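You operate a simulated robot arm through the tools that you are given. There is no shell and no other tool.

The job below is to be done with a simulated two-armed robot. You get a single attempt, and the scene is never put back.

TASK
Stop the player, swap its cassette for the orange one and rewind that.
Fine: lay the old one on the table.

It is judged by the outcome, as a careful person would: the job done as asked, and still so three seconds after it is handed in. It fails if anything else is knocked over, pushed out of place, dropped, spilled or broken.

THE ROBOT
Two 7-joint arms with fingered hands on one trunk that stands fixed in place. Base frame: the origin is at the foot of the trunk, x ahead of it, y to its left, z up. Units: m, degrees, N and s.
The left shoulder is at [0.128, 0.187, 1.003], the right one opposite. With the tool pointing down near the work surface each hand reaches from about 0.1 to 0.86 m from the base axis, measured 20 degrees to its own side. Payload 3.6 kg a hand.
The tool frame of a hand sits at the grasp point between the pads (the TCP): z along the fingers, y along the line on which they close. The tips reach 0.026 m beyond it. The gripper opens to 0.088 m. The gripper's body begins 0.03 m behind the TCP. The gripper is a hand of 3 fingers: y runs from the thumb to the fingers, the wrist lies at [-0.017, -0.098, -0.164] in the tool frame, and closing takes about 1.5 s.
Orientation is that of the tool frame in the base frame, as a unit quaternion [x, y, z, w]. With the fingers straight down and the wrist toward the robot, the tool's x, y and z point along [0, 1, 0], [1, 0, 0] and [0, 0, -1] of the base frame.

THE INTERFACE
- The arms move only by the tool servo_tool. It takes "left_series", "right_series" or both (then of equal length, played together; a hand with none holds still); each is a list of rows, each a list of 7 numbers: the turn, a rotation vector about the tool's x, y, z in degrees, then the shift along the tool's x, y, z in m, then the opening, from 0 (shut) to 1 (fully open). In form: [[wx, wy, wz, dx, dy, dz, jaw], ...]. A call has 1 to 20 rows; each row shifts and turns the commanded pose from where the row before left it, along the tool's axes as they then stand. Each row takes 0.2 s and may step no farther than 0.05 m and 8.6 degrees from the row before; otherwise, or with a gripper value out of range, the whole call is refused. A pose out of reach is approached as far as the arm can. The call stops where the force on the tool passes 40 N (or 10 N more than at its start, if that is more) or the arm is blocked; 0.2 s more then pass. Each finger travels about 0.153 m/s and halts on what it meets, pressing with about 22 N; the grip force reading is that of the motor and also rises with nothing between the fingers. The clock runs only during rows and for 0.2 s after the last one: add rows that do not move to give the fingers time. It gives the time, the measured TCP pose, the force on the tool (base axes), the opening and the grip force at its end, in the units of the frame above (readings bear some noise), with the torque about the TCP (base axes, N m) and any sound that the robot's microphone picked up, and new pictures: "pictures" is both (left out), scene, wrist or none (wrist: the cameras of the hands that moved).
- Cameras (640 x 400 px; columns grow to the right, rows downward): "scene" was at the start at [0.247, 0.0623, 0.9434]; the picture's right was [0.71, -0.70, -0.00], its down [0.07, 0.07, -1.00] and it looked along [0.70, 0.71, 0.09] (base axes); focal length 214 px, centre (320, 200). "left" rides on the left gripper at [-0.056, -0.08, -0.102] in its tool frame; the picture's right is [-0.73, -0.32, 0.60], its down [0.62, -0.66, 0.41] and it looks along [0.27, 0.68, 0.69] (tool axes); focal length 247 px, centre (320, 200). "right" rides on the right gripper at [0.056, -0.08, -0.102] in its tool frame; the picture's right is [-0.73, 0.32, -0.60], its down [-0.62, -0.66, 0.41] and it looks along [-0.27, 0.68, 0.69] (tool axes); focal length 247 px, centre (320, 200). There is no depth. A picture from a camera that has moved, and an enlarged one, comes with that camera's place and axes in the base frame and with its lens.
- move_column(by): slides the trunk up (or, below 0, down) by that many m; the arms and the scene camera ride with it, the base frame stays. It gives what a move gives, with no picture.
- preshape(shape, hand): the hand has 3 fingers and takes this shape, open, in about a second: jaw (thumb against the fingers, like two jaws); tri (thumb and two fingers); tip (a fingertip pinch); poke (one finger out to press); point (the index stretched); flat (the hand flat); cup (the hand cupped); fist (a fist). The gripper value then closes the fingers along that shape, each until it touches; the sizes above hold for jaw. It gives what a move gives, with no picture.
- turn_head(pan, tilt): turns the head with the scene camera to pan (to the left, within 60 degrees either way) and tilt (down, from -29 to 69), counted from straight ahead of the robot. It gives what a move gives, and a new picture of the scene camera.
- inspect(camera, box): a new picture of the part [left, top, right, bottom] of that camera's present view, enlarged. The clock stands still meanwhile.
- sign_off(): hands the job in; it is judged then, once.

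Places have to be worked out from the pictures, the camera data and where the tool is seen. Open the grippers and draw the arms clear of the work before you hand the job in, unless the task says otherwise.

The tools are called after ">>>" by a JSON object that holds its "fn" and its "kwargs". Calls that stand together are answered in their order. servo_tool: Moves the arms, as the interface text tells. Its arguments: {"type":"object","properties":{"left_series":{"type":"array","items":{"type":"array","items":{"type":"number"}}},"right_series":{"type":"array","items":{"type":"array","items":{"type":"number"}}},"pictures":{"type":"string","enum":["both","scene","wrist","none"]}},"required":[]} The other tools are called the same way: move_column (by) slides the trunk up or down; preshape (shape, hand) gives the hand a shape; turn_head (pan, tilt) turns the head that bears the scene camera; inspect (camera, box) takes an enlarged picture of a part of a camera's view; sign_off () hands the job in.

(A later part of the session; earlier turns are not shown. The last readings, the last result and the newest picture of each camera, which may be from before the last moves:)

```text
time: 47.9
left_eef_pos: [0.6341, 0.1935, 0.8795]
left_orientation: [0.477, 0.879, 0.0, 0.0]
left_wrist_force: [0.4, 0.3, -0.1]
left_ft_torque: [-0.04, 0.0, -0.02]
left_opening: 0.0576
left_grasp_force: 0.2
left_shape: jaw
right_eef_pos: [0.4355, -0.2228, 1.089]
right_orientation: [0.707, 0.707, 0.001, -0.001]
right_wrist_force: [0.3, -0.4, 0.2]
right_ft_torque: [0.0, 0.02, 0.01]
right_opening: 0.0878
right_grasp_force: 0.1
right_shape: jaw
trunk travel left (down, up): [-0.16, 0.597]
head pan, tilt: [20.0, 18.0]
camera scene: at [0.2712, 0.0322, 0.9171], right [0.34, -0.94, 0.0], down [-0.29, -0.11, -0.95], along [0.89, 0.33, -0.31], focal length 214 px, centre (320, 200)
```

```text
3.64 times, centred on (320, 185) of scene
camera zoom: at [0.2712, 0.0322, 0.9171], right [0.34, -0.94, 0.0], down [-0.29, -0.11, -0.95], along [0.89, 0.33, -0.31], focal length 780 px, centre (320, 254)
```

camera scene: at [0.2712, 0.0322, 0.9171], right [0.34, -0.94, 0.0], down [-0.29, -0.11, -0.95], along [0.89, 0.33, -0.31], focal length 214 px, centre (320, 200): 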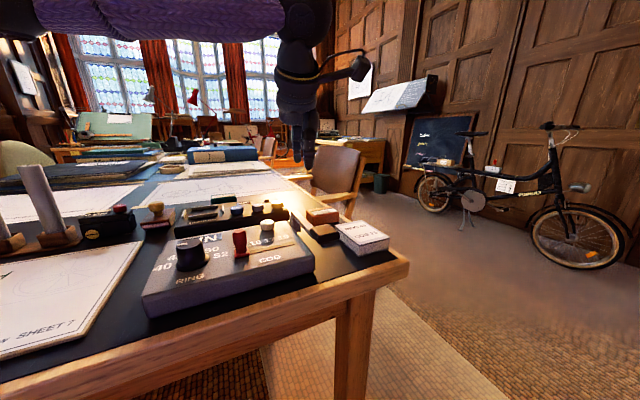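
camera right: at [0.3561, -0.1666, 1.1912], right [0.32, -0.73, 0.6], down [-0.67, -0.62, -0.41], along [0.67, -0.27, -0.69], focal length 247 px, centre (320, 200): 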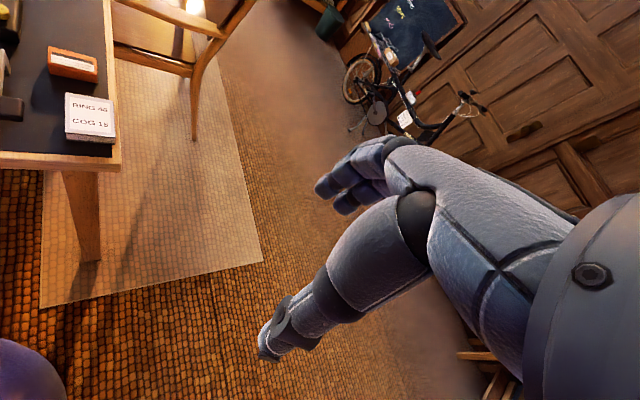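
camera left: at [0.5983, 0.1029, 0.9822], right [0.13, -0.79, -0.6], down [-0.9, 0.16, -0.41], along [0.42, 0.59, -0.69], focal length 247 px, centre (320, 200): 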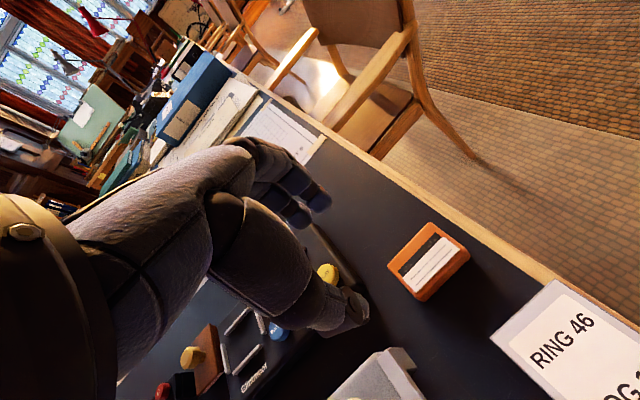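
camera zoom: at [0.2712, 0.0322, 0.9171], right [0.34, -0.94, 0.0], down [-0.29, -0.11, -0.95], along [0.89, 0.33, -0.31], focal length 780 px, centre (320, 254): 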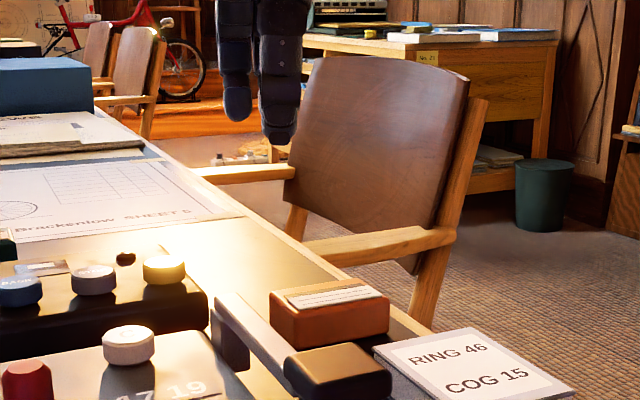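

With 33° the arm still stops short at (0.634, 0.194). I try 25° over the orange cassette, still 8 cm above it, to learn the reachable angle there.

>>> {"fn": "servo_tool", "kwargs": {"left_series": [[0, 0, 4, 0, 0, 0, 0.75], [0, 0, 4, 0, 0, 0, 0.75], [0, 0, 0, -0.0155, 0.0043, 0.01, 0.75], [0, 0, 0, -0.0156, 0.0044, 0.01, 0.75], [0, 0, 0, 0, 0, 0, 0.75]], "pictures": "wrist"}}

```text
time: 49.1
left_eef_pos: [0.647, 0.1842, 0.861]
left_orientation: [0.537, 0.843, -0.001, 0.002]
left_wrist_force: [-0.2, 0.7, -0.1]
left_ft_torque: [-0.03, 0.03, 0.03]
left_opening: 0.0657
left_grasp_force: 0.1
left_shape: jaw
left hand out of reach, approached as far as the arm can: row 4
right_eef_pos: [0.4362, -0.2233, 1.0893]
right_orientation: [0.707, 0.707, -0.001, 0.0]
right_wrist_force: [-0.1, 1.0, 0.3]
right_ft_torque: [0.01, 0.05, 0.0]
right_opening: 0.0878
right_grasp_force: 0.1
right_shape: jaw
trunk travel left (down, up): [-0.16, 0.597]
head pan, tilt: [20.0, 18.0]
camera left: at [0.5981, 0.0991, 0.9633], right [0.02, -0.8, -0.6], down [-0.87, 0.28, -0.41], along [0.5, 0.53, -0.69], focal length 247 px, centre (320, 200)
```

left: 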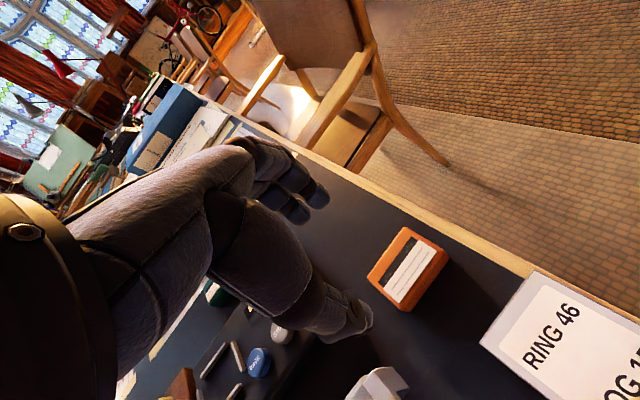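

At 25° it reaches (0.647, 0.184) but not quite the cassette, so the left hand can only grip there at a steep misalignment. Better: the right hand, which reaches that spot aligned at 45°, will turn the orange cassette a little and bring it slightly left so the left hand can take it squarely. First I clear the left hand up and away to the left.

>>> {"fn": "servo_tool", "kwargs": {"left_series": [[0, 0, 0, 0, 0, -0.045, 1], [0, 0, 0, 0, 0, -0.045, 1], [0, 0, 0, 0.0359, 0.0081, 0, 1], [0, 0, 0, 0.0359, 0.0081, 0, 1], [0, 0, 0, 0.0359, 0.0081, 0, 1], [0, 0, 0, 0.0359, 0.0081, 0, 1], [0, 0, 0, 0.0359, 0.0081, 0, 1], [0, 0, 0, 0.0359, 0.0081, 0, 1], [0, 0, 0, 0, 0, 0, 1]], "pictures": "none"}}

>>> {"fn": "servo_tool", "kwargs": {"right_series": [[0, 0, 0, 0.04, 0.0205, 0.004, 1], [0, 0, 0, 0.04, 0.0205, 0.004, 1], [0, 0, 0, 0.04, 0.0205, 0.004, 1], [0, 0, 0, 0.04, 0.0205, 0.004, 1], [0, 0, 0, 0.04, 0.0205, 0.004, 1], [0, 0, 0, 0.04, 0.0205, 0.004, 1], [0, 0, 0, 0.04, 0.0205, 0.004, 1], [0, 0, 0, 0.04, 0.0205, 0.004, 1], [0, 0, -7.5, 0, 0, 0, 0.8], [0, 0, -7.5, 0, 0, 0, 0.7], [0, 0, -7.5, 0, 0, 0, 0.65], [0, 0, -7.5, 0, 0, 0, 0.65], [0, 0, -7.5, 0, 0, 0, 0.65], [0, 0, -7.5, 0, 0, 0, 0.65], [0, 0, 0, 0, 0, 0, 0.65]], "pictures": "both"}}

```text
time: 51.1
left_eef_pos: [0.5955, 0.4031, 0.9368]
left_orientation: [0.537, 0.844, 0.0, 0.0]
left_wrist_force: [0.6, 0.0, 0.1]
left_ft_torque: [-0.01, 0.02, -0.03]
left_opening: 0.0879
left_grasp_force: 0.1
left_shape: jaw
left hand out of reach, approached as far as the arm can: row 2
right_eef_pos: [0.4358, -0.222, 1.0894]
right_orientation: [0.707, 0.707, -0.001, 0.0]
right_wrist_force: [0.3, 0.5, -0.7]
right_ft_torque: [-0.03, -0.01, 0.03]
right_opening: 0.0875
right_grasp_force: 0.0
right_shape: jaw
trunk travel left (down, up): [-0.16, 0.597]
head pan, tilt: [20.0, 18.0]
```

```text
time: 54.3
left_eef_pos: [0.5959, 0.4037, 0.9363]
left_orientation: [0.537, 0.844, 0.0, 0.0]
left_wrist_force: [0.2, -0.7, -0.2]
left_ft_torque: [-0.02, 0.0, -0.02]
left_opening: 0.0875
left_grasp_force: 0.0
left_shape: jaw
right_eef_pos: [0.5984, 0.0989, 1.0544]
right_orientation: [0.382, 0.924, 0.0, 0.0]
right_wrist_force: [0.1, 0.2, -0.2]
right_ft_torque: [0.03, 0.0, -0.03]
right_opening: 0.0578
right_grasp_force: 0.1
right_shape: jaw
trunk travel left (down, up): [-0.16, 0.597]
head pan, tilt: [20.0, 18.0]
camera scene: at [0.2712, 0.0322, 0.9171], right [0.34, -0.94, 0.0], down [-0.29, -0.11, -0.95], along [0.89, 0.33, -0.31], focal length 214 px, centre (320, 200)
camera right: at [0.5017, 0.0821, 1.1565], right [0.75, -0.29, 0.6], down [-0.03, -0.91, -0.41], along [0.67, 0.29, -0.69], focal length 247 px, centre (320, 200)
```

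scene: 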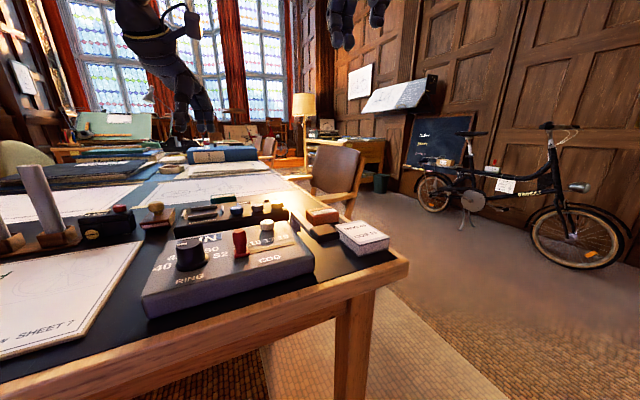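
right: 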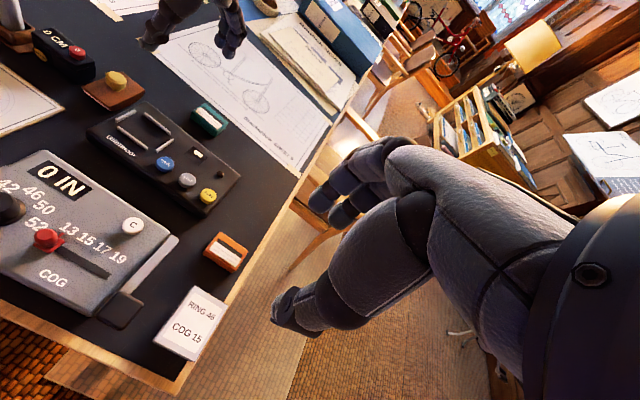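

The right hand holds 45° comfortably and its camera gives a clear overhead view. I move it over the orange cassette to z≈0.87.

>>> {"fn": "servo_tool", "kwargs": {"right_series": [[0, 0, 0, 0.0019, 0.0179, 0.036, 0.65], [0, 0, 0, 0.0019, 0.0179, 0.036, 0.65], [0, 0, 0, 0.0019, 0.0179, 0.036, 0.65], [0, 0, 0, 0.0019, 0.0179, 0.036, 0.65], [0, 0, 0, 0.0019, 0.0179, 0.036, 0.65], [0, 0, 0, 0, 0, 0, 0.65]], "pictures": "both"}}

>>> {"fn": "inspect", "kwargs": {"camera": "scene", "box": [260, 130, 420, 250]}}

```text
time: 55.7
left_eef_pos: [0.5953, 0.4034, 0.9373]
left_orientation: [0.537, 0.844, 0.0, 0.0]
left_wrist_force: [-0.3, -0.6, 0.5]
left_ft_torque: [0.04, 0.01, 0.0]
left_opening: 0.0874
left_grasp_force: 0.0
left_shape: jaw
right_eef_pos: [0.6549, 0.1691, 0.8763]
right_orientation: [0.382, 0.924, 0.001, 0.0]
right_wrist_force: [-0.3, 0.6, 0.0]
right_ft_torque: [-0.01, 0.02, 0.0]
right_opening: 0.0578
right_grasp_force: 0.1
right_shape: jaw
trunk travel left (down, up): [-0.16, 0.597]
head pan, tilt: [20.0, 18.0]
camera scene: at [0.2711, 0.0321, 0.9171], right [0.34, -0.94, 0.0], down [-0.29, -0.11, -0.95], along [0.89, 0.33, -0.31], focal length 214 px, centre (320, 200)
camera right: at [0.56, 0.1518, 0.977], right [0.75, -0.29, 0.6], down [-0.03, -0.91, -0.41], along [0.67, 0.29, -0.69], focal length 247 px, centre (320, 200)
```

scene: 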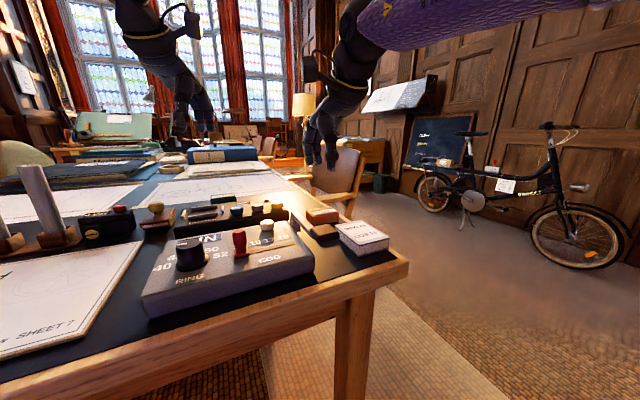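
right: 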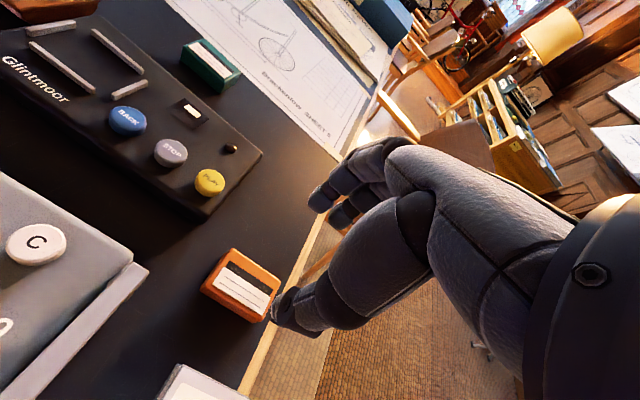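

```text
3.33 times, centred on (340, 190) of scene
camera zoom: at [0.2711, 0.0321, 0.9171], right [0.34, -0.94, 0.0], down [-0.29, -0.11, -0.95], along [0.89, 0.33, -0.31], focal length 715 px, centre (253, 233)
```

zoom: 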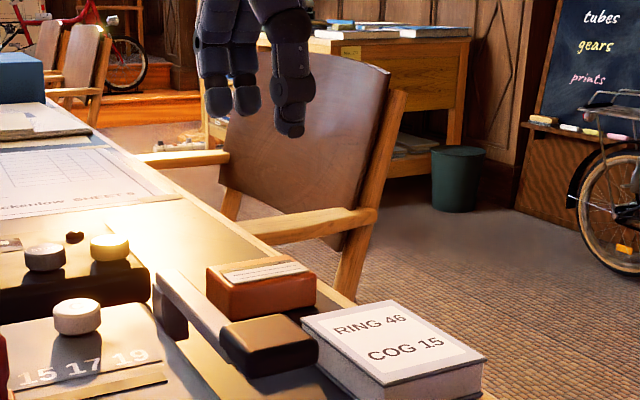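

The right hand is centred exactly over the orange cassette (projected (246, 280), seen at (245, 283)). I lower it to just above the cassette and check.

>>> {"fn": "servo_tool", "kwargs": {"right_series": [[0, 0, 0, 0, 0, 0.02, 0.65], [0, 0, 0, 0, 0, 0.02, 0.65], [0, 0, 0, 0, 0, 0.02, 0.65], [0, 0, 0, 0, 0, 0.018, 0.65], [0, 0, 0, 0, 0, 0, 0.65]], "pictures": "wrist"}}

>>> {"fn": "inspect", "kwargs": {"camera": "scene", "box": [280, 170, 400, 250]}}

```text
time: 56.9
left_eef_pos: [0.5951, 0.4037, 0.9376]
left_orientation: [0.536, 0.844, 0.0, -0.001]
left_wrist_force: [-0.9, -1.0, -0.3]
left_ft_torque: [0.02, 0.04, -0.02]
left_opening: 0.0876
left_grasp_force: 0.0
left_shape: jaw
right_eef_pos: [0.6554, 0.1689, 0.7937]
right_orientation: [0.383, 0.924, 0.001, 0.0]
right_wrist_force: [-0.6, 0.0, 0.1]
right_ft_torque: [-0.02, 0.01, 0.04]
right_opening: 0.0574
right_grasp_force: 0.2
right_shape: jaw
trunk travel left (down, up): [-0.16, 0.597]
head pan, tilt: [20.0, 18.0]
camera right: at [0.5582, 0.1527, 0.8961], right [0.75, -0.29, 0.6], down [-0.03, -0.91, -0.41], along [0.67, 0.29, -0.69], focal length 247 px, centre (320, 200)
```

right: 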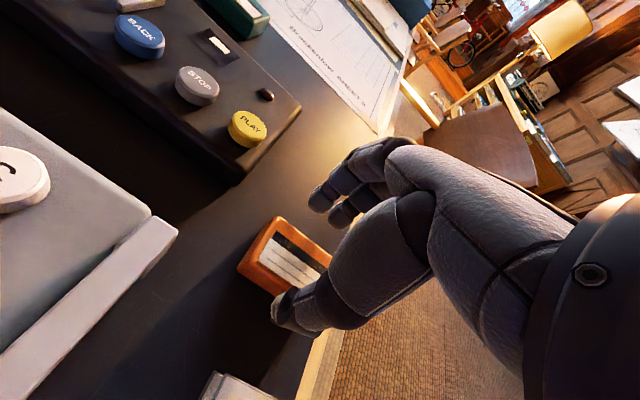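

```text
5.00 times, centred on (340, 210) of scene
camera zoom: at [0.2712, 0.0322, 0.9171], right [0.34, -0.94, 0.0], down [-0.29, -0.11, -0.95], along [0.89, 0.33, -0.31], focal length 1072 px, centre (220, 150)
```

zoom: 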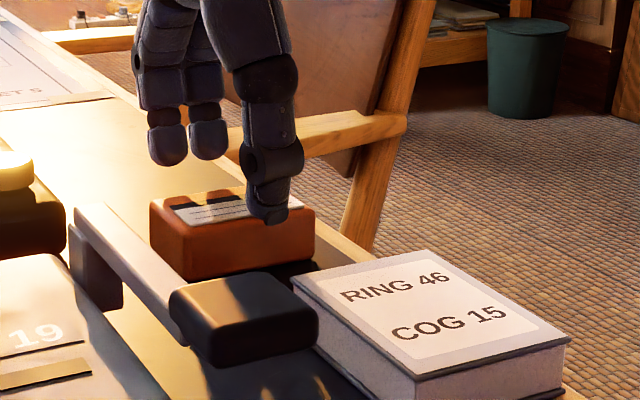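

The thumb is in front, fingers behind, nothing else within reach of them. I go down to grip height and close.

>>> {"fn": "servo_tool", "kwargs": {"right_series": [[0, 0, 0, 0, 0, 0.012, 0.65], [0, 0, 0, 0, 0, 0.011, 0.65], [0, 0, 0, 0, 0, 0, 0.65], [0, 0, 0, 0, 0, 0, 0.5], [0, 0, 0, 0, 0, 0, 0.4], [0, 0, 0, 0, 0, 0, 0.2], [0, 0, 0, 0, 0, 0, 0], [0, 0, 0, 0, 0, 0, 0]], "pictures": "wrist"}}

>>> {"fn": "inspect", "kwargs": {"camera": "scene", "box": [280, 170, 400, 250]}}

```text
time: 58.7
left_eef_pos: [0.5965, 0.4034, 0.9364]
left_orientation: [0.537, 0.844, 0.0, 0.001]
left_wrist_force: [0.0, 0.2, -0.3]
left_ft_torque: [-0.03, 0.03, 0.04]
left_opening: 0.0875
left_grasp_force: 0.1
left_shape: jaw
right_eef_pos: [0.6552, 0.1691, 0.771]
right_orientation: [0.383, 0.924, 0.0, 0.0]
right_wrist_force: [0.6, -0.6, 0.4]
right_ft_torque: [0.02, 0.02, -0.02]
right_opening: 0.0343
right_grasp_force: 22.2
right_shape: jaw
trunk travel left (down, up): [-0.16, 0.597]
head pan, tilt: [20.0, 18.0]
camera right: at [0.5586, 0.1518, 0.8732], right [0.75, -0.29, 0.6], down [-0.03, -0.91, -0.41], along [0.67, 0.29, -0.69], focal length 247 px, centre (320, 200)
```

right: 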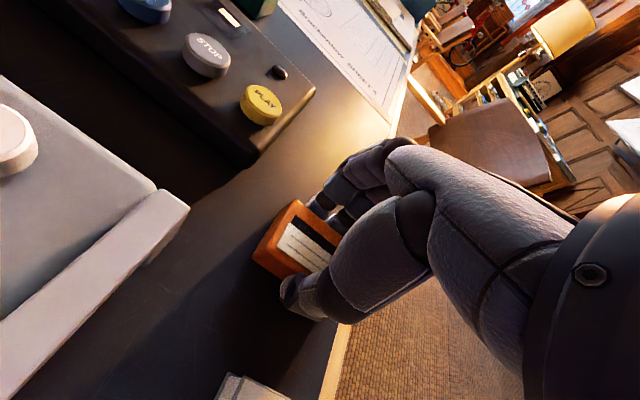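

```text
5.00 times, centred on (340, 210) of scene
camera zoom: at [0.2712, 0.0322, 0.917], right [0.34, -0.94, 0.0], down [-0.29, -0.11, -0.95], along [0.89, 0.33, -0.31], focal length 1072 px, centre (220, 150)
```

zoom: 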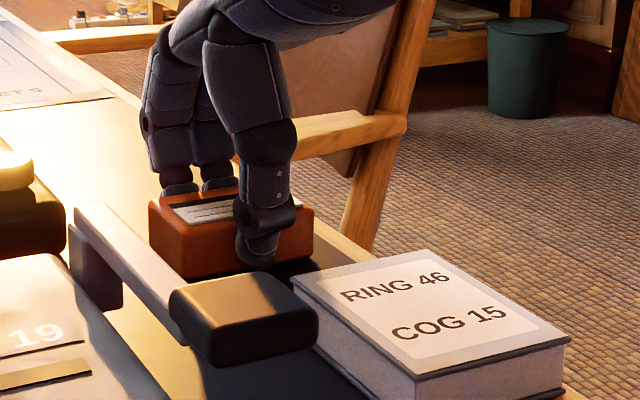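

The right hand holds the orange cassette squarely (opening 0.0343, same as the teal one). I lift it about 1 cm, shift it 2 cm back, turn it 25° and stay just above the desk.

>>> {"fn": "servo_tool", "kwargs": {"right_series": [[0, 0, 0, 0, 0, -0.006, 0], [0, 0, 0, 0, 0, -0.008, 0], [0, 0, 0, -0.0007, 0.0112, 0, 0], [0, 0, 0, -0.0006, 0.0112, 0, 0], [0, 0, 8.4, 0, 0, 0, 0], [0, 0, 8.3, 0, 0, 0, 0], [0, 0, 8.3, 0, 0, 0, 0], [0, 0, 0, 0, 0, 0, 0]], "pictures": "wrist"}}

>>> {"fn": "inspect", "kwargs": {"camera": "scene", "box": [280, 170, 400, 250]}}

```text
time: 60.5
left_eef_pos: [0.5963, 0.4027, 0.9383]
left_orientation: [0.536, 0.844, 0.001, -0.001]
left_wrist_force: [-0.1, -0.5, -0.1]
left_ft_torque: [0.01, 0.01, 0.0]
left_opening: 0.0877
left_grasp_force: 0.1
left_shape: jaw
right_eef_pos: [0.6631, 0.1677, 0.7855]
right_orientation: [0.574, 0.819, 0.0, 0.0]
right_wrist_force: [0.3, -0.2, -0.4]
right_ft_torque: [-0.02, 0.0, -0.03]
right_opening: 0.0346
right_grasp_force: 21.5
right_shape: jaw
right hand out of reach, approached as far as the arm can: row 4, 7
trunk travel left (down, up): [-0.16, 0.597]
head pan, tilt: [20.0, 18.0]
camera right: at [0.5692, 0.1939, 0.8884], right [0.55, -0.58, 0.6], down [-0.41, -0.81, -0.41], along [0.73, -0.02, -0.69], focal length 247 px, centre (320, 200)
```

right: 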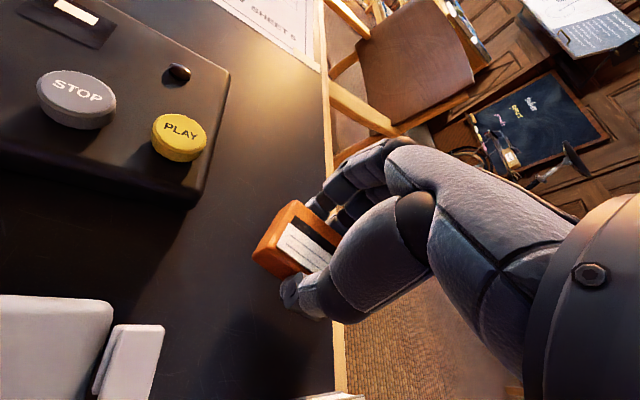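

```text
5.00 times, centred on (340, 210) of scene
camera zoom: at [0.2712, 0.0323, 0.917], right [0.34, -0.94, 0.0], down [-0.29, -0.11, -0.95], along [0.89, 0.33, -0.31], focal length 1072 px, centre (220, 150)
```

zoom: 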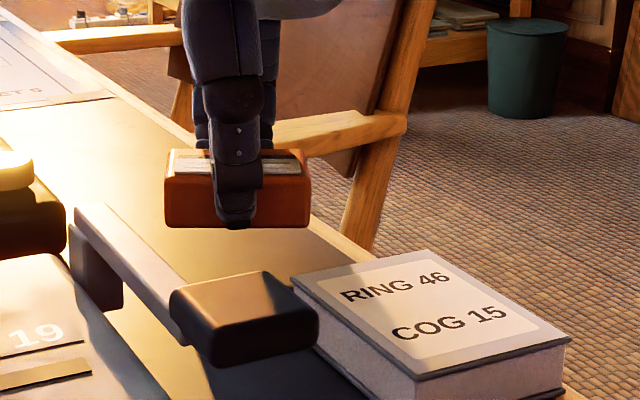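

The right arm is at its reach limit: cassette now at (0.663, 0.168), turned to 20°. I set it back down there, gently.

>>> {"fn": "servo_tool", "kwargs": {"right_series": [[0, 0, 0, 0, 0, 0.005, 0], [0, 0, 0, 0, 0, 0.005, 0], [0, 0, 0, 0, 0, 0.003, 0], [0, 0, 0, 0, 0, 0.0015, 0], [0, 0, 0, 0, 0, 0, 0]], "pictures": "none"}}

>>> {"fn": "inspect", "kwargs": {"camera": "scene", "box": [280, 170, 400, 250]}}

```text
time: 61.7
left_eef_pos: [0.5955, 0.4042, 0.9356]
left_orientation: [0.536, 0.844, 0.0, 0.0]
left_wrist_force: [1.1, 0.2, 0.4]
left_ft_torque: [0.01, -0.03, -0.01]
left_opening: 0.0878
left_grasp_force: 0.1
left_shape: jaw
right_eef_pos: [0.6628, 0.1696, 0.7711]
right_orientation: [0.573, 0.819, 0.0, 0.0]
right_wrist_force: [0.7, 1.1, -0.1]
right_ft_torque: [-0.03, 0.02, -0.03]
right_opening: 0.0344
right_grasp_force: 22.0
right_shape: jaw
trunk travel left (down, up): [-0.16, 0.597]
head pan, tilt: [20.0, 18.0]
```

```text
5.00 times, centred on (340, 210) of scene
camera zoom: at [0.2712, 0.0322, 0.917], right [0.34, -0.94, 0.0], down [-0.29, -0.11, -0.95], along [0.89, 0.33, -0.31], focal length 1072 px, centre (220, 150)
```

zoom: 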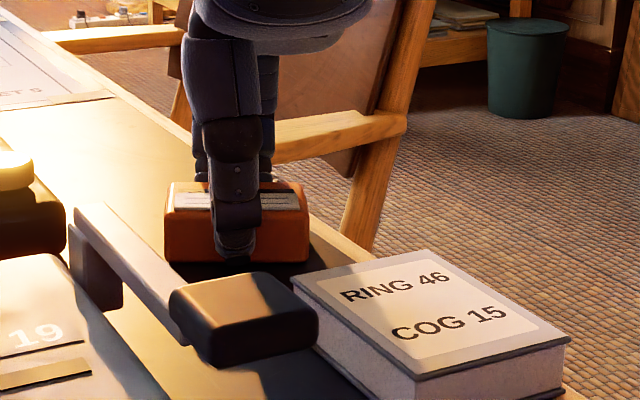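

It is back at the pick-up height with essentially no load, so the cassette is on the desk. I open part-way and lift the right hand straight up.

>>> {"fn": "servo_tool", "kwargs": {"right_series": [[0, 0, 0, 0, 0, 0.0008, 0], [0, 0, 0, 0, 0, 0, 0.45], [0, 0, 0, 0, 0, 0, 0.55], [0, 0, 0, 0, 0, 0, 0.6], [0, 0, 0, 0, 0, 0, 0.6], [0, 0, 0, 0, 0, -0.01, 0.6], [0, 0, 0, 0, 0, -0.015, 0.6], [0, 0, 0, 0, 0, -0.02, 0.6], [0, 0, 0, 0, 0, -0.03, 0.6], [0, 0, 0, 0, 0, -0.03, 0.6], [0, 0, 0, 0, 0, -0.03, 0.6], [0, 0, 0, 0, 0, 0, 0.6]], "pictures": "both"}}

>>> {"fn": "inspect", "kwargs": {"camera": "scene", "box": [280, 170, 400, 250]}}

>>> {"fn": "inspect", "kwargs": {"camera": "right", "box": [140, 180, 380, 340]}}

```text
time: 64.3
left_eef_pos: [0.595, 0.4041, 0.9369]
left_orientation: [0.537, 0.844, -0.001, 0.0]
left_wrist_force: [-0.1, 0.1, 0.3]
left_ft_torque: [0.04, -0.01, -0.01]
left_opening: 0.0876
left_grasp_force: 0.1
left_shape: jaw
right_eef_pos: [0.6631, 0.1682, 0.9051]
right_orientation: [0.574, 0.819, -0.002, -0.001]
right_wrist_force: [0.8, 0.4, -0.6]
right_ft_torque: [0.0, -0.04, 0.02]
right_opening: 0.0525
right_grasp_force: 0.1
right_shape: jaw
trunk travel left (down, up): [-0.16, 0.597]
head pan, tilt: [20.0, 18.0]
camera scene: at [0.2713, 0.0322, 0.917], right [0.34, -0.94, 0.0], down [-0.29, -0.11, -0.95], along [0.89, 0.33, -0.31], focal length 214 px, centre (320, 200)
camera right: at [0.5686, 0.1936, 1.0091], right [0.55, -0.58, 0.6], down [-0.41, -0.81, -0.41], along [0.73, -0.02, -0.69], focal length 247 px, centre (320, 200)
```

scene: 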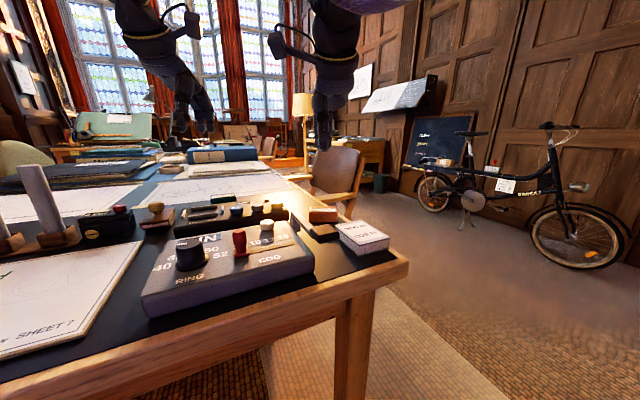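
right: 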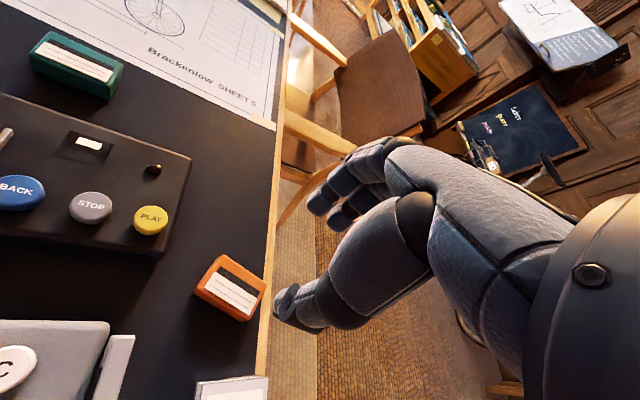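

```text
5.00 times, centred on (340, 210) of scene
camera zoom: at [0.2713, 0.0322, 0.917], right [0.34, -0.94, 0.0], down [-0.29, -0.11, -0.95], along [0.89, 0.33, -0.31], focal length 1072 px, centre (220, 150)
```

zoom: 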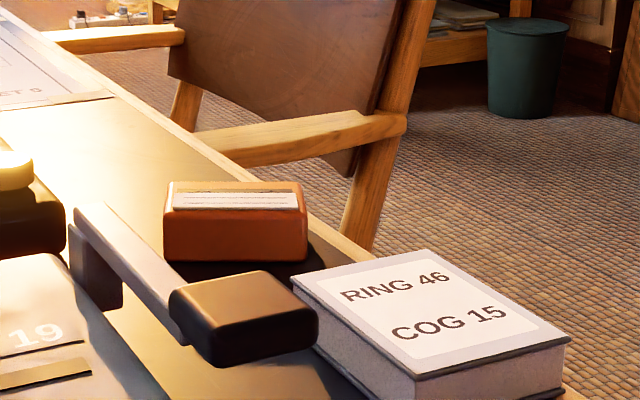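

```text
2.50 times, centred on (260, 260) of right
camera zoom: at [0.5686, 0.1936, 1.0091], right [0.55, -0.58, 0.6], down [-0.41, -0.81, -0.41], along [0.73, -0.02, -0.69], focal length 617 px, centre (470, 50)
```

zoom: 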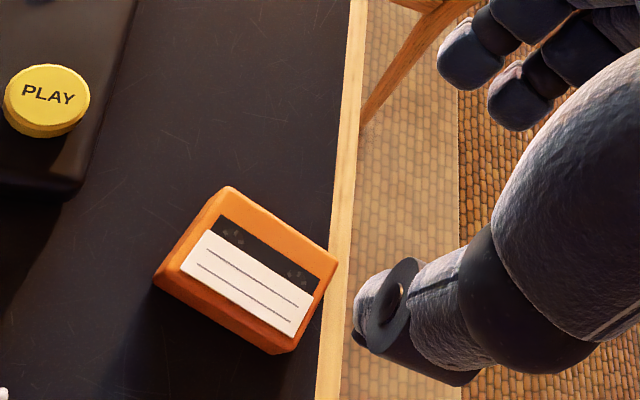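

The orange cassette sits at 20° on the desk, undisturbed surroundings. I withdraw the right arm back to its far-right position.

>>> {"fn": "servo_tool", "kwargs": {"right_series": [[0, 0, 0, -0.029, -0.0343, -0.0185, 0.6], [0, 0, 0, -0.029, -0.0343, -0.0185, 0.6], [0, 0, 0, -0.029, -0.0343, -0.0185, 0.6], [0, 0, 0, -0.029, -0.0343, -0.0185, 0.6], [0, 0, 0, -0.029, -0.0343, -0.0185, 0.6], [0, 0, 0, -0.029, -0.0343, -0.0185, 0.6], [0, 0, 0, -0.029, -0.0343, -0.0185, 0.8], [0, 0, 0, -0.029, -0.0343, -0.0185, 1], [0, 0, 0, -0.029, -0.0343, -0.0185, 1], [0, 0, 0, -0.029, -0.0343, -0.0185, 1], [0, 0, 0, 0, 0, 0, 1]], "pictures": "none"}}

>>> {"fn": "servo_tool", "kwargs": {"left_series": [[0, 0, 6, 0, 0, 0, 1], [0, 0, 6, 0, 0, 0, 1], [0, 0, 0, -0.035, 0.0019, 0.0107, 0.7], [0, 0, 0, -0.035, 0.0019, 0.0107, 0.7], [0, 0, 0, -0.035, 0.0019, 0.0107, 0.7], [0, 0, 0, -0.035, 0.0019, 0.0107, 0.7], [0, 0, 0, -0.035, 0.0019, 0.0107, 0.7], [0, 0, 0, -0.035, 0.0019, 0.0107, 0.7], [0, 0, 0, -0.035, 0.0019, 0.0107, 0.7], [0, 0, 0, 0, 0, 0, 0.7]], "pictures": "both"}}

```text
time: 66.7
left_eef_pos: [0.5953, 0.4044, 0.9381]
left_orientation: [0.537, 0.844, 0.0, 0.001]
left_wrist_force: [0.7, 0.4, 0.1]
left_ft_torque: [-0.02, 0.01, -0.01]
left_opening: 0.0881
left_grasp_force: 0.0
left_shape: jaw
right_eef_pos: [0.4383, -0.2198, 1.092]
right_orientation: [0.573, 0.82, -0.001, 0.0]
right_wrist_force: [0.1, -0.1, 0.9]
right_ft_torque: [0.01, 0.04, 0.03]
right_opening: 0.0874
right_grasp_force: 0.1
right_shape: jaw
trunk travel left (down, up): [-0.16, 0.597]
head pan, tilt: [20.0, 18.0]
```

```text
time: 68.9
left_eef_pos: [0.6614, 0.17, 0.8643]
left_orientation: [0.621, 0.783, 0.001, 0.001]
left_wrist_force: [-0.3, -0.4, -0.3]
left_ft_torque: [-0.02, -0.01, -0.03]
left_opening: 0.0621
left_grasp_force: 0.2
left_shape: jaw
left hand out of reach, approached as far as the arm can: row 9
right_eef_pos: [0.4396, -0.2201, 1.0933]
right_orientation: [0.574, 0.819, 0.001, 0.0]
right_wrist_force: [0.1, -0.5, -0.8]
right_ft_torque: [-0.03, 0.02, 0.0]
right_opening: 0.0881
right_grasp_force: 0.0
right_shape: jaw
trunk travel left (down, up): [-0.16, 0.597]
head pan, tilt: [20.0, 18.0]
camera scene: at [0.271, 0.0321, 0.9172], right [0.34, -0.94, 0.0], down [-0.29, -0.11, -0.95], along [0.89, 0.33, -0.31], focal length 214 px, centre (320, 200)
camera left: at [0.5964, 0.0979, 0.9671], right [-0.14, -0.79, -0.6], down [-0.79, 0.46, -0.41], along [0.6, 0.41, -0.69], focal length 247 px, centre (320, 200)
```

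scene: 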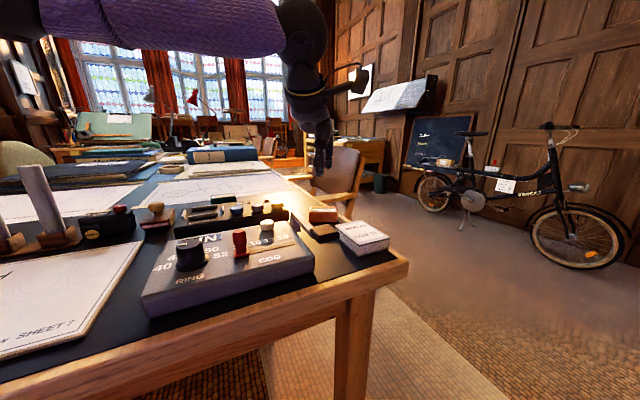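
left: 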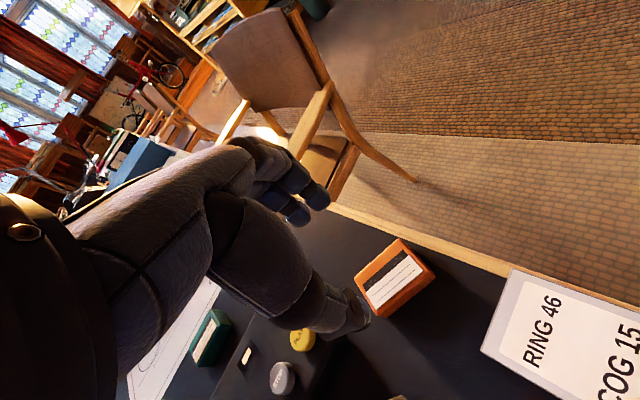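

The left hand now reaches the cassette: TCP (0.661, 0.170) at 13°, within 7° of the cassette's angle, and the camera confirms it is centred. I descend by lowering the trunk so the arm keeps this reachable posture.

>>> {"fn": "move_column", "kwargs": {"by": -0.06}}

>>> {"fn": "inspect", "kwargs": {"camera": "scene", "box": [200, 80, 400, 220]}}

>>> {"fn": "inspect", "kwargs": {"camera": "left", "box": [260, 150, 540, 350]}}

```text
time: 69.9
left_eef_pos: [0.6632, 0.1719, 0.8057]
left_orientation: [0.622, 0.783, 0.001, 0.001]
left_wrist_force: [-1.0, 0.2, 0.5]
left_ft_torque: [-0.01, -0.04, -0.02]
left_opening: 0.0618
left_grasp_force: 0.1
left_shape: jaw
right_eef_pos: [0.4402, -0.2213, 1.0314]
right_orientation: [0.574, 0.819, 0.0, 0.0]
right_wrist_force: [-0.6, 0.7, 0.2]
right_ft_torque: [0.01, 0.0, 0.01]
right_opening: 0.0881
right_grasp_force: 0.1
right_shape: jaw
trunk travel left (down, up): [-0.1, 0.657]
head pan, tilt: [20.0, 18.0]
```

```text
2.86 times, centred on (300, 150) of scene
camera zoom: at [0.2834, 0.0321, 0.8517], right [0.34, -0.94, 0.0], down [-0.29, -0.11, -0.95], along [0.89, 0.33, -0.31], focal length 613 px, centre (377, 343)
```

zoom: 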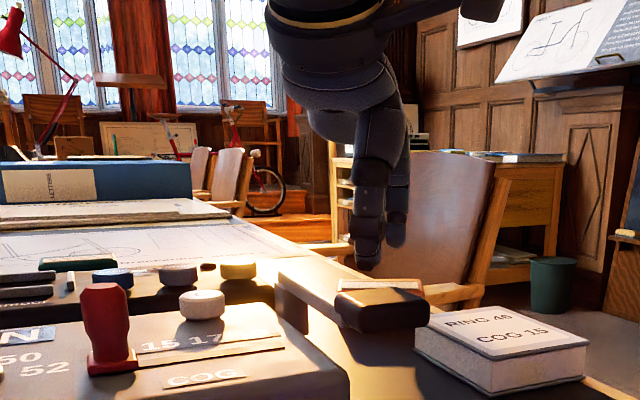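

```text
2.00 times, centred on (400, 250) of left
camera zoom: at [0.5979, 0.0985, 0.9078], right [-0.14, -0.79, -0.6], down [-0.79, 0.46, -0.41], along [0.6, 0.41, -0.69], focal length 494 px, centre (160, 100)
```

zoom: 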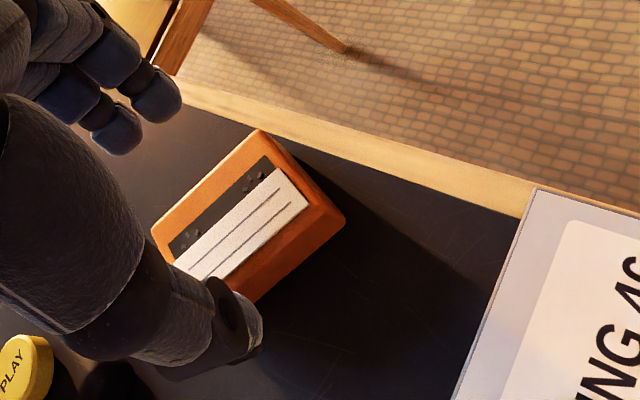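

About 6 cm lower now; from the wrist view the cassette is roughly 5 mm to the hand's −x side. I try to shift the hand 5 mm that way before the last 3.5 cm.

>>> {"fn": "servo_tool", "kwargs": {"left_series": [[0, 0, 0, -0.005, -0.001, 0, 0.7], [0, 0, 0, 0, 0, 0, 0.7]], "pictures": "wrist"}}

>>> {"fn": "inspect", "kwargs": {"camera": "left", "box": [260, 150, 540, 350]}}

```text
time: 70.5
left_eef_pos: [0.6642, 0.166, 0.8041]
left_orientation: [0.622, 0.783, 0.0, 0.001]
left_wrist_force: [0.6, -0.9, -0.7]
left_ft_torque: [0.02, -0.01, -0.01]
left_opening: 0.0619
left_grasp_force: 0.1
left_shape: jaw
right_eef_pos: [0.4403, -0.2209, 1.0317]
right_orientation: [0.573, 0.819, 0.0, 0.0]
right_wrist_force: [-0.1, 0.1, -0.1]
right_ft_torque: [0.05, 0.02, 0.01]
right_opening: 0.0877
right_grasp_force: 0.2
right_shape: jaw
trunk travel left (down, up): [-0.1, 0.657]
head pan, tilt: [20.0, 18.0]
camera left: at [0.5992, 0.0943, 0.9067], right [-0.14, -0.79, -0.6], down [-0.79, 0.46, -0.41], along [0.6, 0.41, -0.69], focal length 247 px, centre (320, 200)
```

left: 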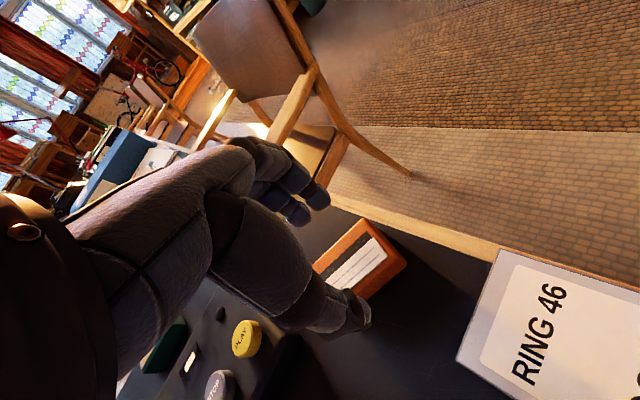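

```text
2.00 times, centred on (400, 250) of left
camera zoom: at [0.5992, 0.0943, 0.9067], right [-0.14, -0.79, -0.6], down [-0.79, 0.46, -0.41], along [0.6, 0.41, -0.69], focal length 494 px, centre (160, 100)
```

zoom: 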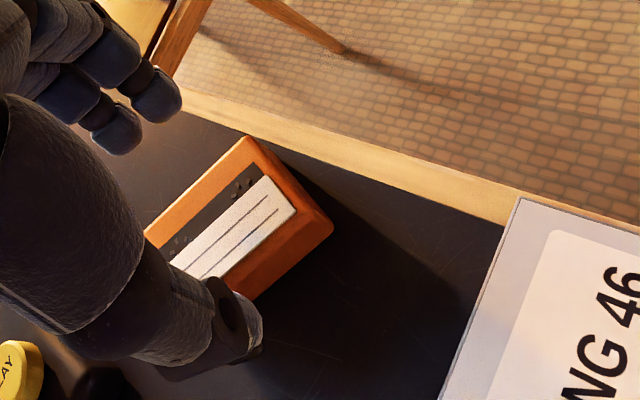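

That worked with no reach warning, and the offset is now about 2 mm. I try to turn the hand 6° toward the cassette's angle for a square grip.

>>> {"fn": "servo_tool", "kwargs": {"left_series": [[0, 0, -3, -0.002, -0.001, 0, 0.7], [0, 0, -3, 0, -0.001, 0, 0.7], [0, 0, 0, 0, 0, 0, 0.7]], "pictures": "none"}}

>>> {"fn": "inspect", "kwargs": {"camera": "left", "box": [260, 150, 540, 350]}}

```text
time: 71.3
left_eef_pos: [0.6628, 0.1628, 0.8046]
left_orientation: [0.58, 0.814, 0.0, 0.0]
left_wrist_force: [0.0, -0.3, -0.4]
left_ft_torque: [0.02, -0.06, -0.03]
left_opening: 0.0619
left_grasp_force: 0.0
left_shape: jaw
right_eef_pos: [0.4403, -0.2211, 1.031]
right_orientation: [0.573, 0.819, 0.001, 0.0]
right_wrist_force: [0.2, -0.2, -0.1]
right_ft_torque: [0.03, -0.03, -0.01]
right_opening: 0.0877
right_grasp_force: 0.0
right_shape: jaw
trunk travel left (down, up): [-0.1, 0.657]
head pan, tilt: [20.0, 18.0]
```

```text
2.00 times, centred on (400, 250) of left
camera zoom: at [0.6055, 0.0842, 0.9068], right [-0.06, -0.8, -0.6], down [-0.83, 0.37, -0.41], along [0.55, 0.47, -0.69], focal length 494 px, centre (160, 100)
```

zoom: 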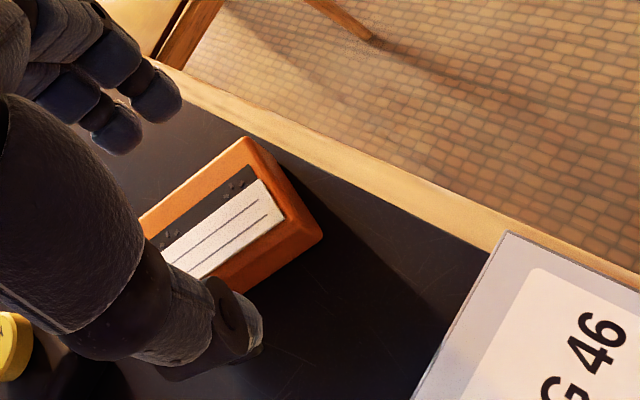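

Now aligned to 19° and centred within a millimetre. I lower the trunk 3.4 cm to grip height.

>>> {"fn": "move_column", "kwargs": {"by": -0.034}}

>>> {"fn": "inspect", "kwargs": {"camera": "left", "box": [260, 150, 540, 350]}}

>>> {"fn": "inspect", "kwargs": {"camera": "scene", "box": [260, 120, 400, 210]}}

```text
time: 72.0
left_eef_pos: [0.6606, 0.1642, 0.7715]
left_orientation: [0.581, 0.814, 0.0, 0.0]
left_wrist_force: [-0.1, -0.5, -0.1]
left_ft_torque: [-0.01, 0.01, 0.02]
left_opening: 0.0619
left_grasp_force: 0.1
left_shape: jaw
right_eef_pos: [0.4397, -0.2205, 0.9979]
right_orientation: [0.573, 0.819, 0.0, 0.0]
right_wrist_force: [-0.5, -0.3, -0.5]
right_ft_torque: [0.01, -0.02, -0.02]
right_opening: 0.0874
right_grasp_force: 0.1
right_shape: jaw
trunk travel left (down, up): [-0.066, 0.691]
head pan, tilt: [20.0, 18.0]
```

```text
2.00 times, centred on (400, 250) of left
camera zoom: at [0.6048, 0.0847, 0.8735], right [-0.06, -0.8, -0.6], down [-0.83, 0.37, -0.41], along [0.55, 0.47, -0.69], focal length 494 px, centre (160, 100)
```

zoom: 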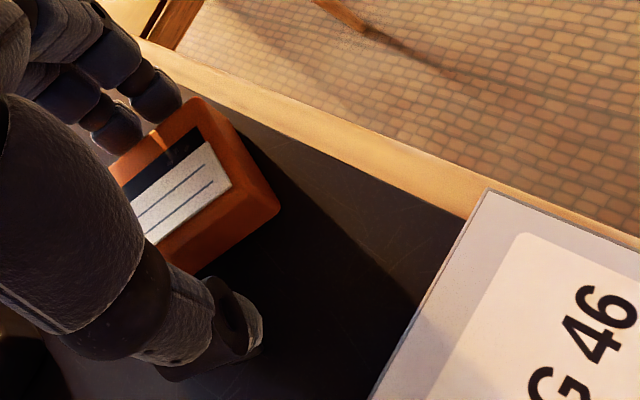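

```text
4.44 times, centred on (330, 165) of scene
camera zoom: at [0.2909, 0.0322, 0.8147], right [0.34, -0.94, 0.0], down [-0.29, -0.11, -0.95], along [0.89, 0.33, -0.31], focal length 953 px, centre (276, 356)
```

zoom: 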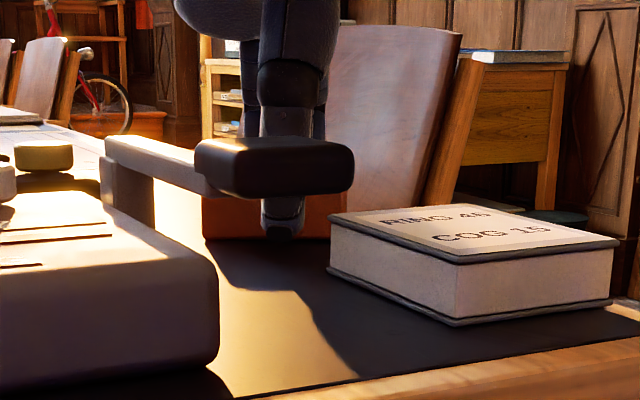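

Thumb in front of and fingers behind the orange cassette, with nothing else touched. I close the grip.

>>> {"fn": "servo_tool", "kwargs": {"left_series": [[0, 0, 0, 0, 0, 0, 0.55], [0, 0, 0, 0, 0, 0, 0.4], [0, 0, 0, 0, 0, 0, 0.2], [0, 0, 0, 0, 0, 0, 0], [0, 0, 0, 0, 0, 0, 0], [0, 0, 0, 0, 0, 0, 0]], "pictures": "none"}}

>>> {"fn": "inspect", "kwargs": {"camera": "left", "box": [260, 150, 540, 350]}}

```text
time: 73.5
left_eef_pos: [0.6627, 0.164, 0.7708]
left_orientation: [0.58, 0.815, 0.0, -0.001]
left_wrist_force: [0.8, -0.4, -0.2]
left_ft_torque: [-0.01, -0.02, -0.03]
left_opening: 0.0344
left_grasp_force: 21.9
left_shape: jaw
right_eef_pos: [0.4411, -0.2204, 0.9977]
right_orientation: [0.574, 0.819, 0.0, 0.001]
right_wrist_force: [0.6, -0.3, -0.7]
right_ft_torque: [-0.02, 0.02, 0.02]
right_opening: 0.0881
right_grasp_force: 0.0
right_shape: jaw
trunk travel left (down, up): [-0.066, 0.691]
head pan, tilt: [20.0, 18.0]
```

```text
2.00 times, centred on (400, 250) of left
camera zoom: at [0.6054, 0.0846, 0.8726], right [-0.06, -0.8, -0.6], down [-0.83, 0.37, -0.41], along [0.55, 0.47, -0.69], focal length 494 px, centre (160, 100)
```

zoom: 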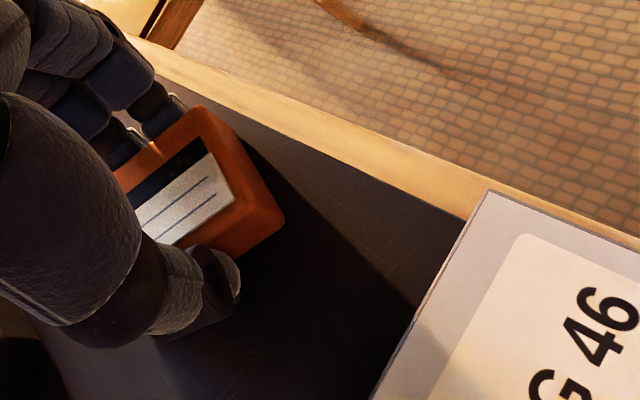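

The grip is firm (0.0344 opening, 22 N), square on the cassette. I lift by raising the trunk 7 cm, keeping this posture.

>>> {"fn": "move_column", "kwargs": {"by": 0.07}}

>>> {"fn": "inspect", "kwargs": {"camera": "left", "box": [260, 150, 540, 350]}}

>>> {"fn": "inspect", "kwargs": {"camera": "scene", "box": [260, 110, 400, 200]}}

```text
time: 74.5
left_eef_pos: [0.6529, 0.1636, 0.8639]
left_orientation: [0.58, 0.814, 0.013, 0.017]
left_wrist_force: [-0.7, -0.7, -1.2]
left_ft_torque: [0.0, 0.0, 0.0]
left_opening: 0.0346
left_grasp_force: 21.6
left_shape: jaw
right_eef_pos: [0.4412, -0.2208, 1.0669]
right_orientation: [0.574, 0.819, -0.001, -0.001]
right_wrist_force: [0.5, -0.3, 0.5]
right_ft_torque: [0.01, 0.01, -0.01]
right_opening: 0.0879
right_grasp_force: 0.1
right_shape: jaw
trunk travel left (down, up): [-0.136, 0.621]
head pan, tilt: [20.0, 18.0]
```

```text
2.00 times, centred on (400, 250) of left
camera zoom: at [0.5912, 0.0847, 0.9635], right [-0.03, -0.8, -0.6], down [-0.81, 0.37, -0.45], along [0.58, 0.47, -0.66], focal length 494 px, centre (160, 100)
```

zoom: 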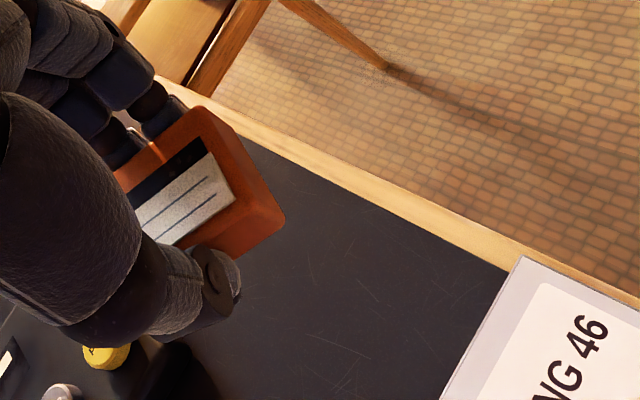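

```text
4.44 times, centred on (330, 155) of scene
camera zoom: at [0.2768, 0.0321, 0.8903], right [0.34, -0.94, 0.0], down [-0.29, -0.11, -0.95], along [0.89, 0.33, -0.31], focal length 953 px, centre (276, 400)
```

zoom: 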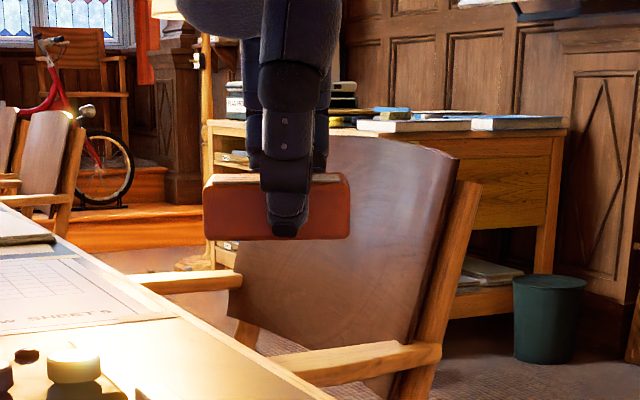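

The cassette is held level, though it sits about 5 mm to the hand's +x side compared with the teal one — I will allow for that. I carry it left over the player and turn the hand to 45°, staying about 5 cm above the keys.

>>> {"fn": "servo_tool", "kwargs": {"left_series": [[0, 0, 0, 0, 0, -0.005, 0], [0, 0, 0, 0.0418, -0.001, -0.004, 0], [0, 0, 0, 0.0418, -0.001, -0.004, 0], [0, 0, 0, 0.0418, -0.001, -0.004, 0], [0, 0, 0, 0.0418, -0.001, -0.004, 0], [0, 0, 0, 0.0418, -0.001, -0.004, 0], [0, 0, -6.5, 0, 0, 0, 0], [0, 0, -6.5, 0, 0, 0, 0], [0, 0, -6.5, 0, 0, 0, 0], [0, 0, -6.5, 0, 0, 0, 0], [0, 0, 0, 0, 0, 0, 0]], "pictures": "wrist"}}

>>> {"fn": "turn_head", "kwargs": {"pan": 33, "tilt": 14}}

```text
time: 76.9
left_eef_pos: [0.5783, 0.3609, 0.8854]
left_orientation: [0.382, 0.924, 0.009, 0.02]
left_wrist_force: [0.2, 0.3, -0.6]
left_ft_torque: [-0.01, 0.0, -0.02]
left_opening: 0.0344
left_grasp_force: 21.2
left_shape: jaw
right_eef_pos: [0.4403, -0.2201, 1.068]
right_orientation: [0.574, 0.819, -0.001, 0.0]
right_wrist_force: [-0.7, -0.2, 0.5]
right_ft_torque: [0.03, 0.0, 0.0]
right_opening: 0.0878
right_grasp_force: 0.0
right_shape: jaw
trunk travel left (down, up): [-0.136, 0.621]
head pan, tilt: [20.0, 18.0]
camera left: at [0.5577, 0.2647, 0.9878], right [0.32, -0.74, -0.58], down [-0.89, -0.03, -0.45], along [0.32, 0.67, -0.67], focal length 247 px, centre (320, 200)
```

left: 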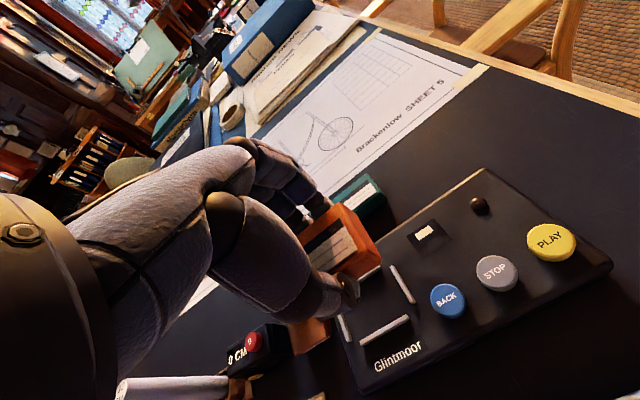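

```text
time: 77.7
left_eef_pos: [0.5785, 0.3598, 0.8863]
left_orientation: [0.381, 0.924, 0.008, 0.02]
left_wrist_force: [0.0, 0.2, -1.3]
left_ft_torque: [0.01, 0.0, 0.01]
left_opening: 0.0342
left_grasp_force: 22.0
left_shape: jaw
right_eef_pos: [0.4399, -0.2213, 1.0672]
right_orientation: [0.574, 0.819, 0.001, 0.0]
right_wrist_force: [0.7, 0.2, -0.1]
right_ft_torque: [-0.01, -0.01, -0.01]
right_opening: 0.0878
right_grasp_force: 0.1
right_shape: jaw
trunk travel left (down, up): [-0.136, 0.621]
head pan, tilt: [33.0, 14.0]
camera scene: at [0.2669, 0.051, 0.8972], right [0.54, -0.84, 0.0], down [-0.2, -0.13, -0.97], along [0.81, 0.53, -0.24], focal length 214 px, centre (320, 200)
```

scene: 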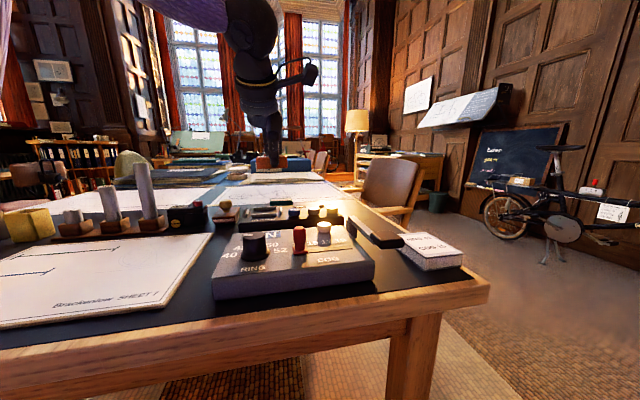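

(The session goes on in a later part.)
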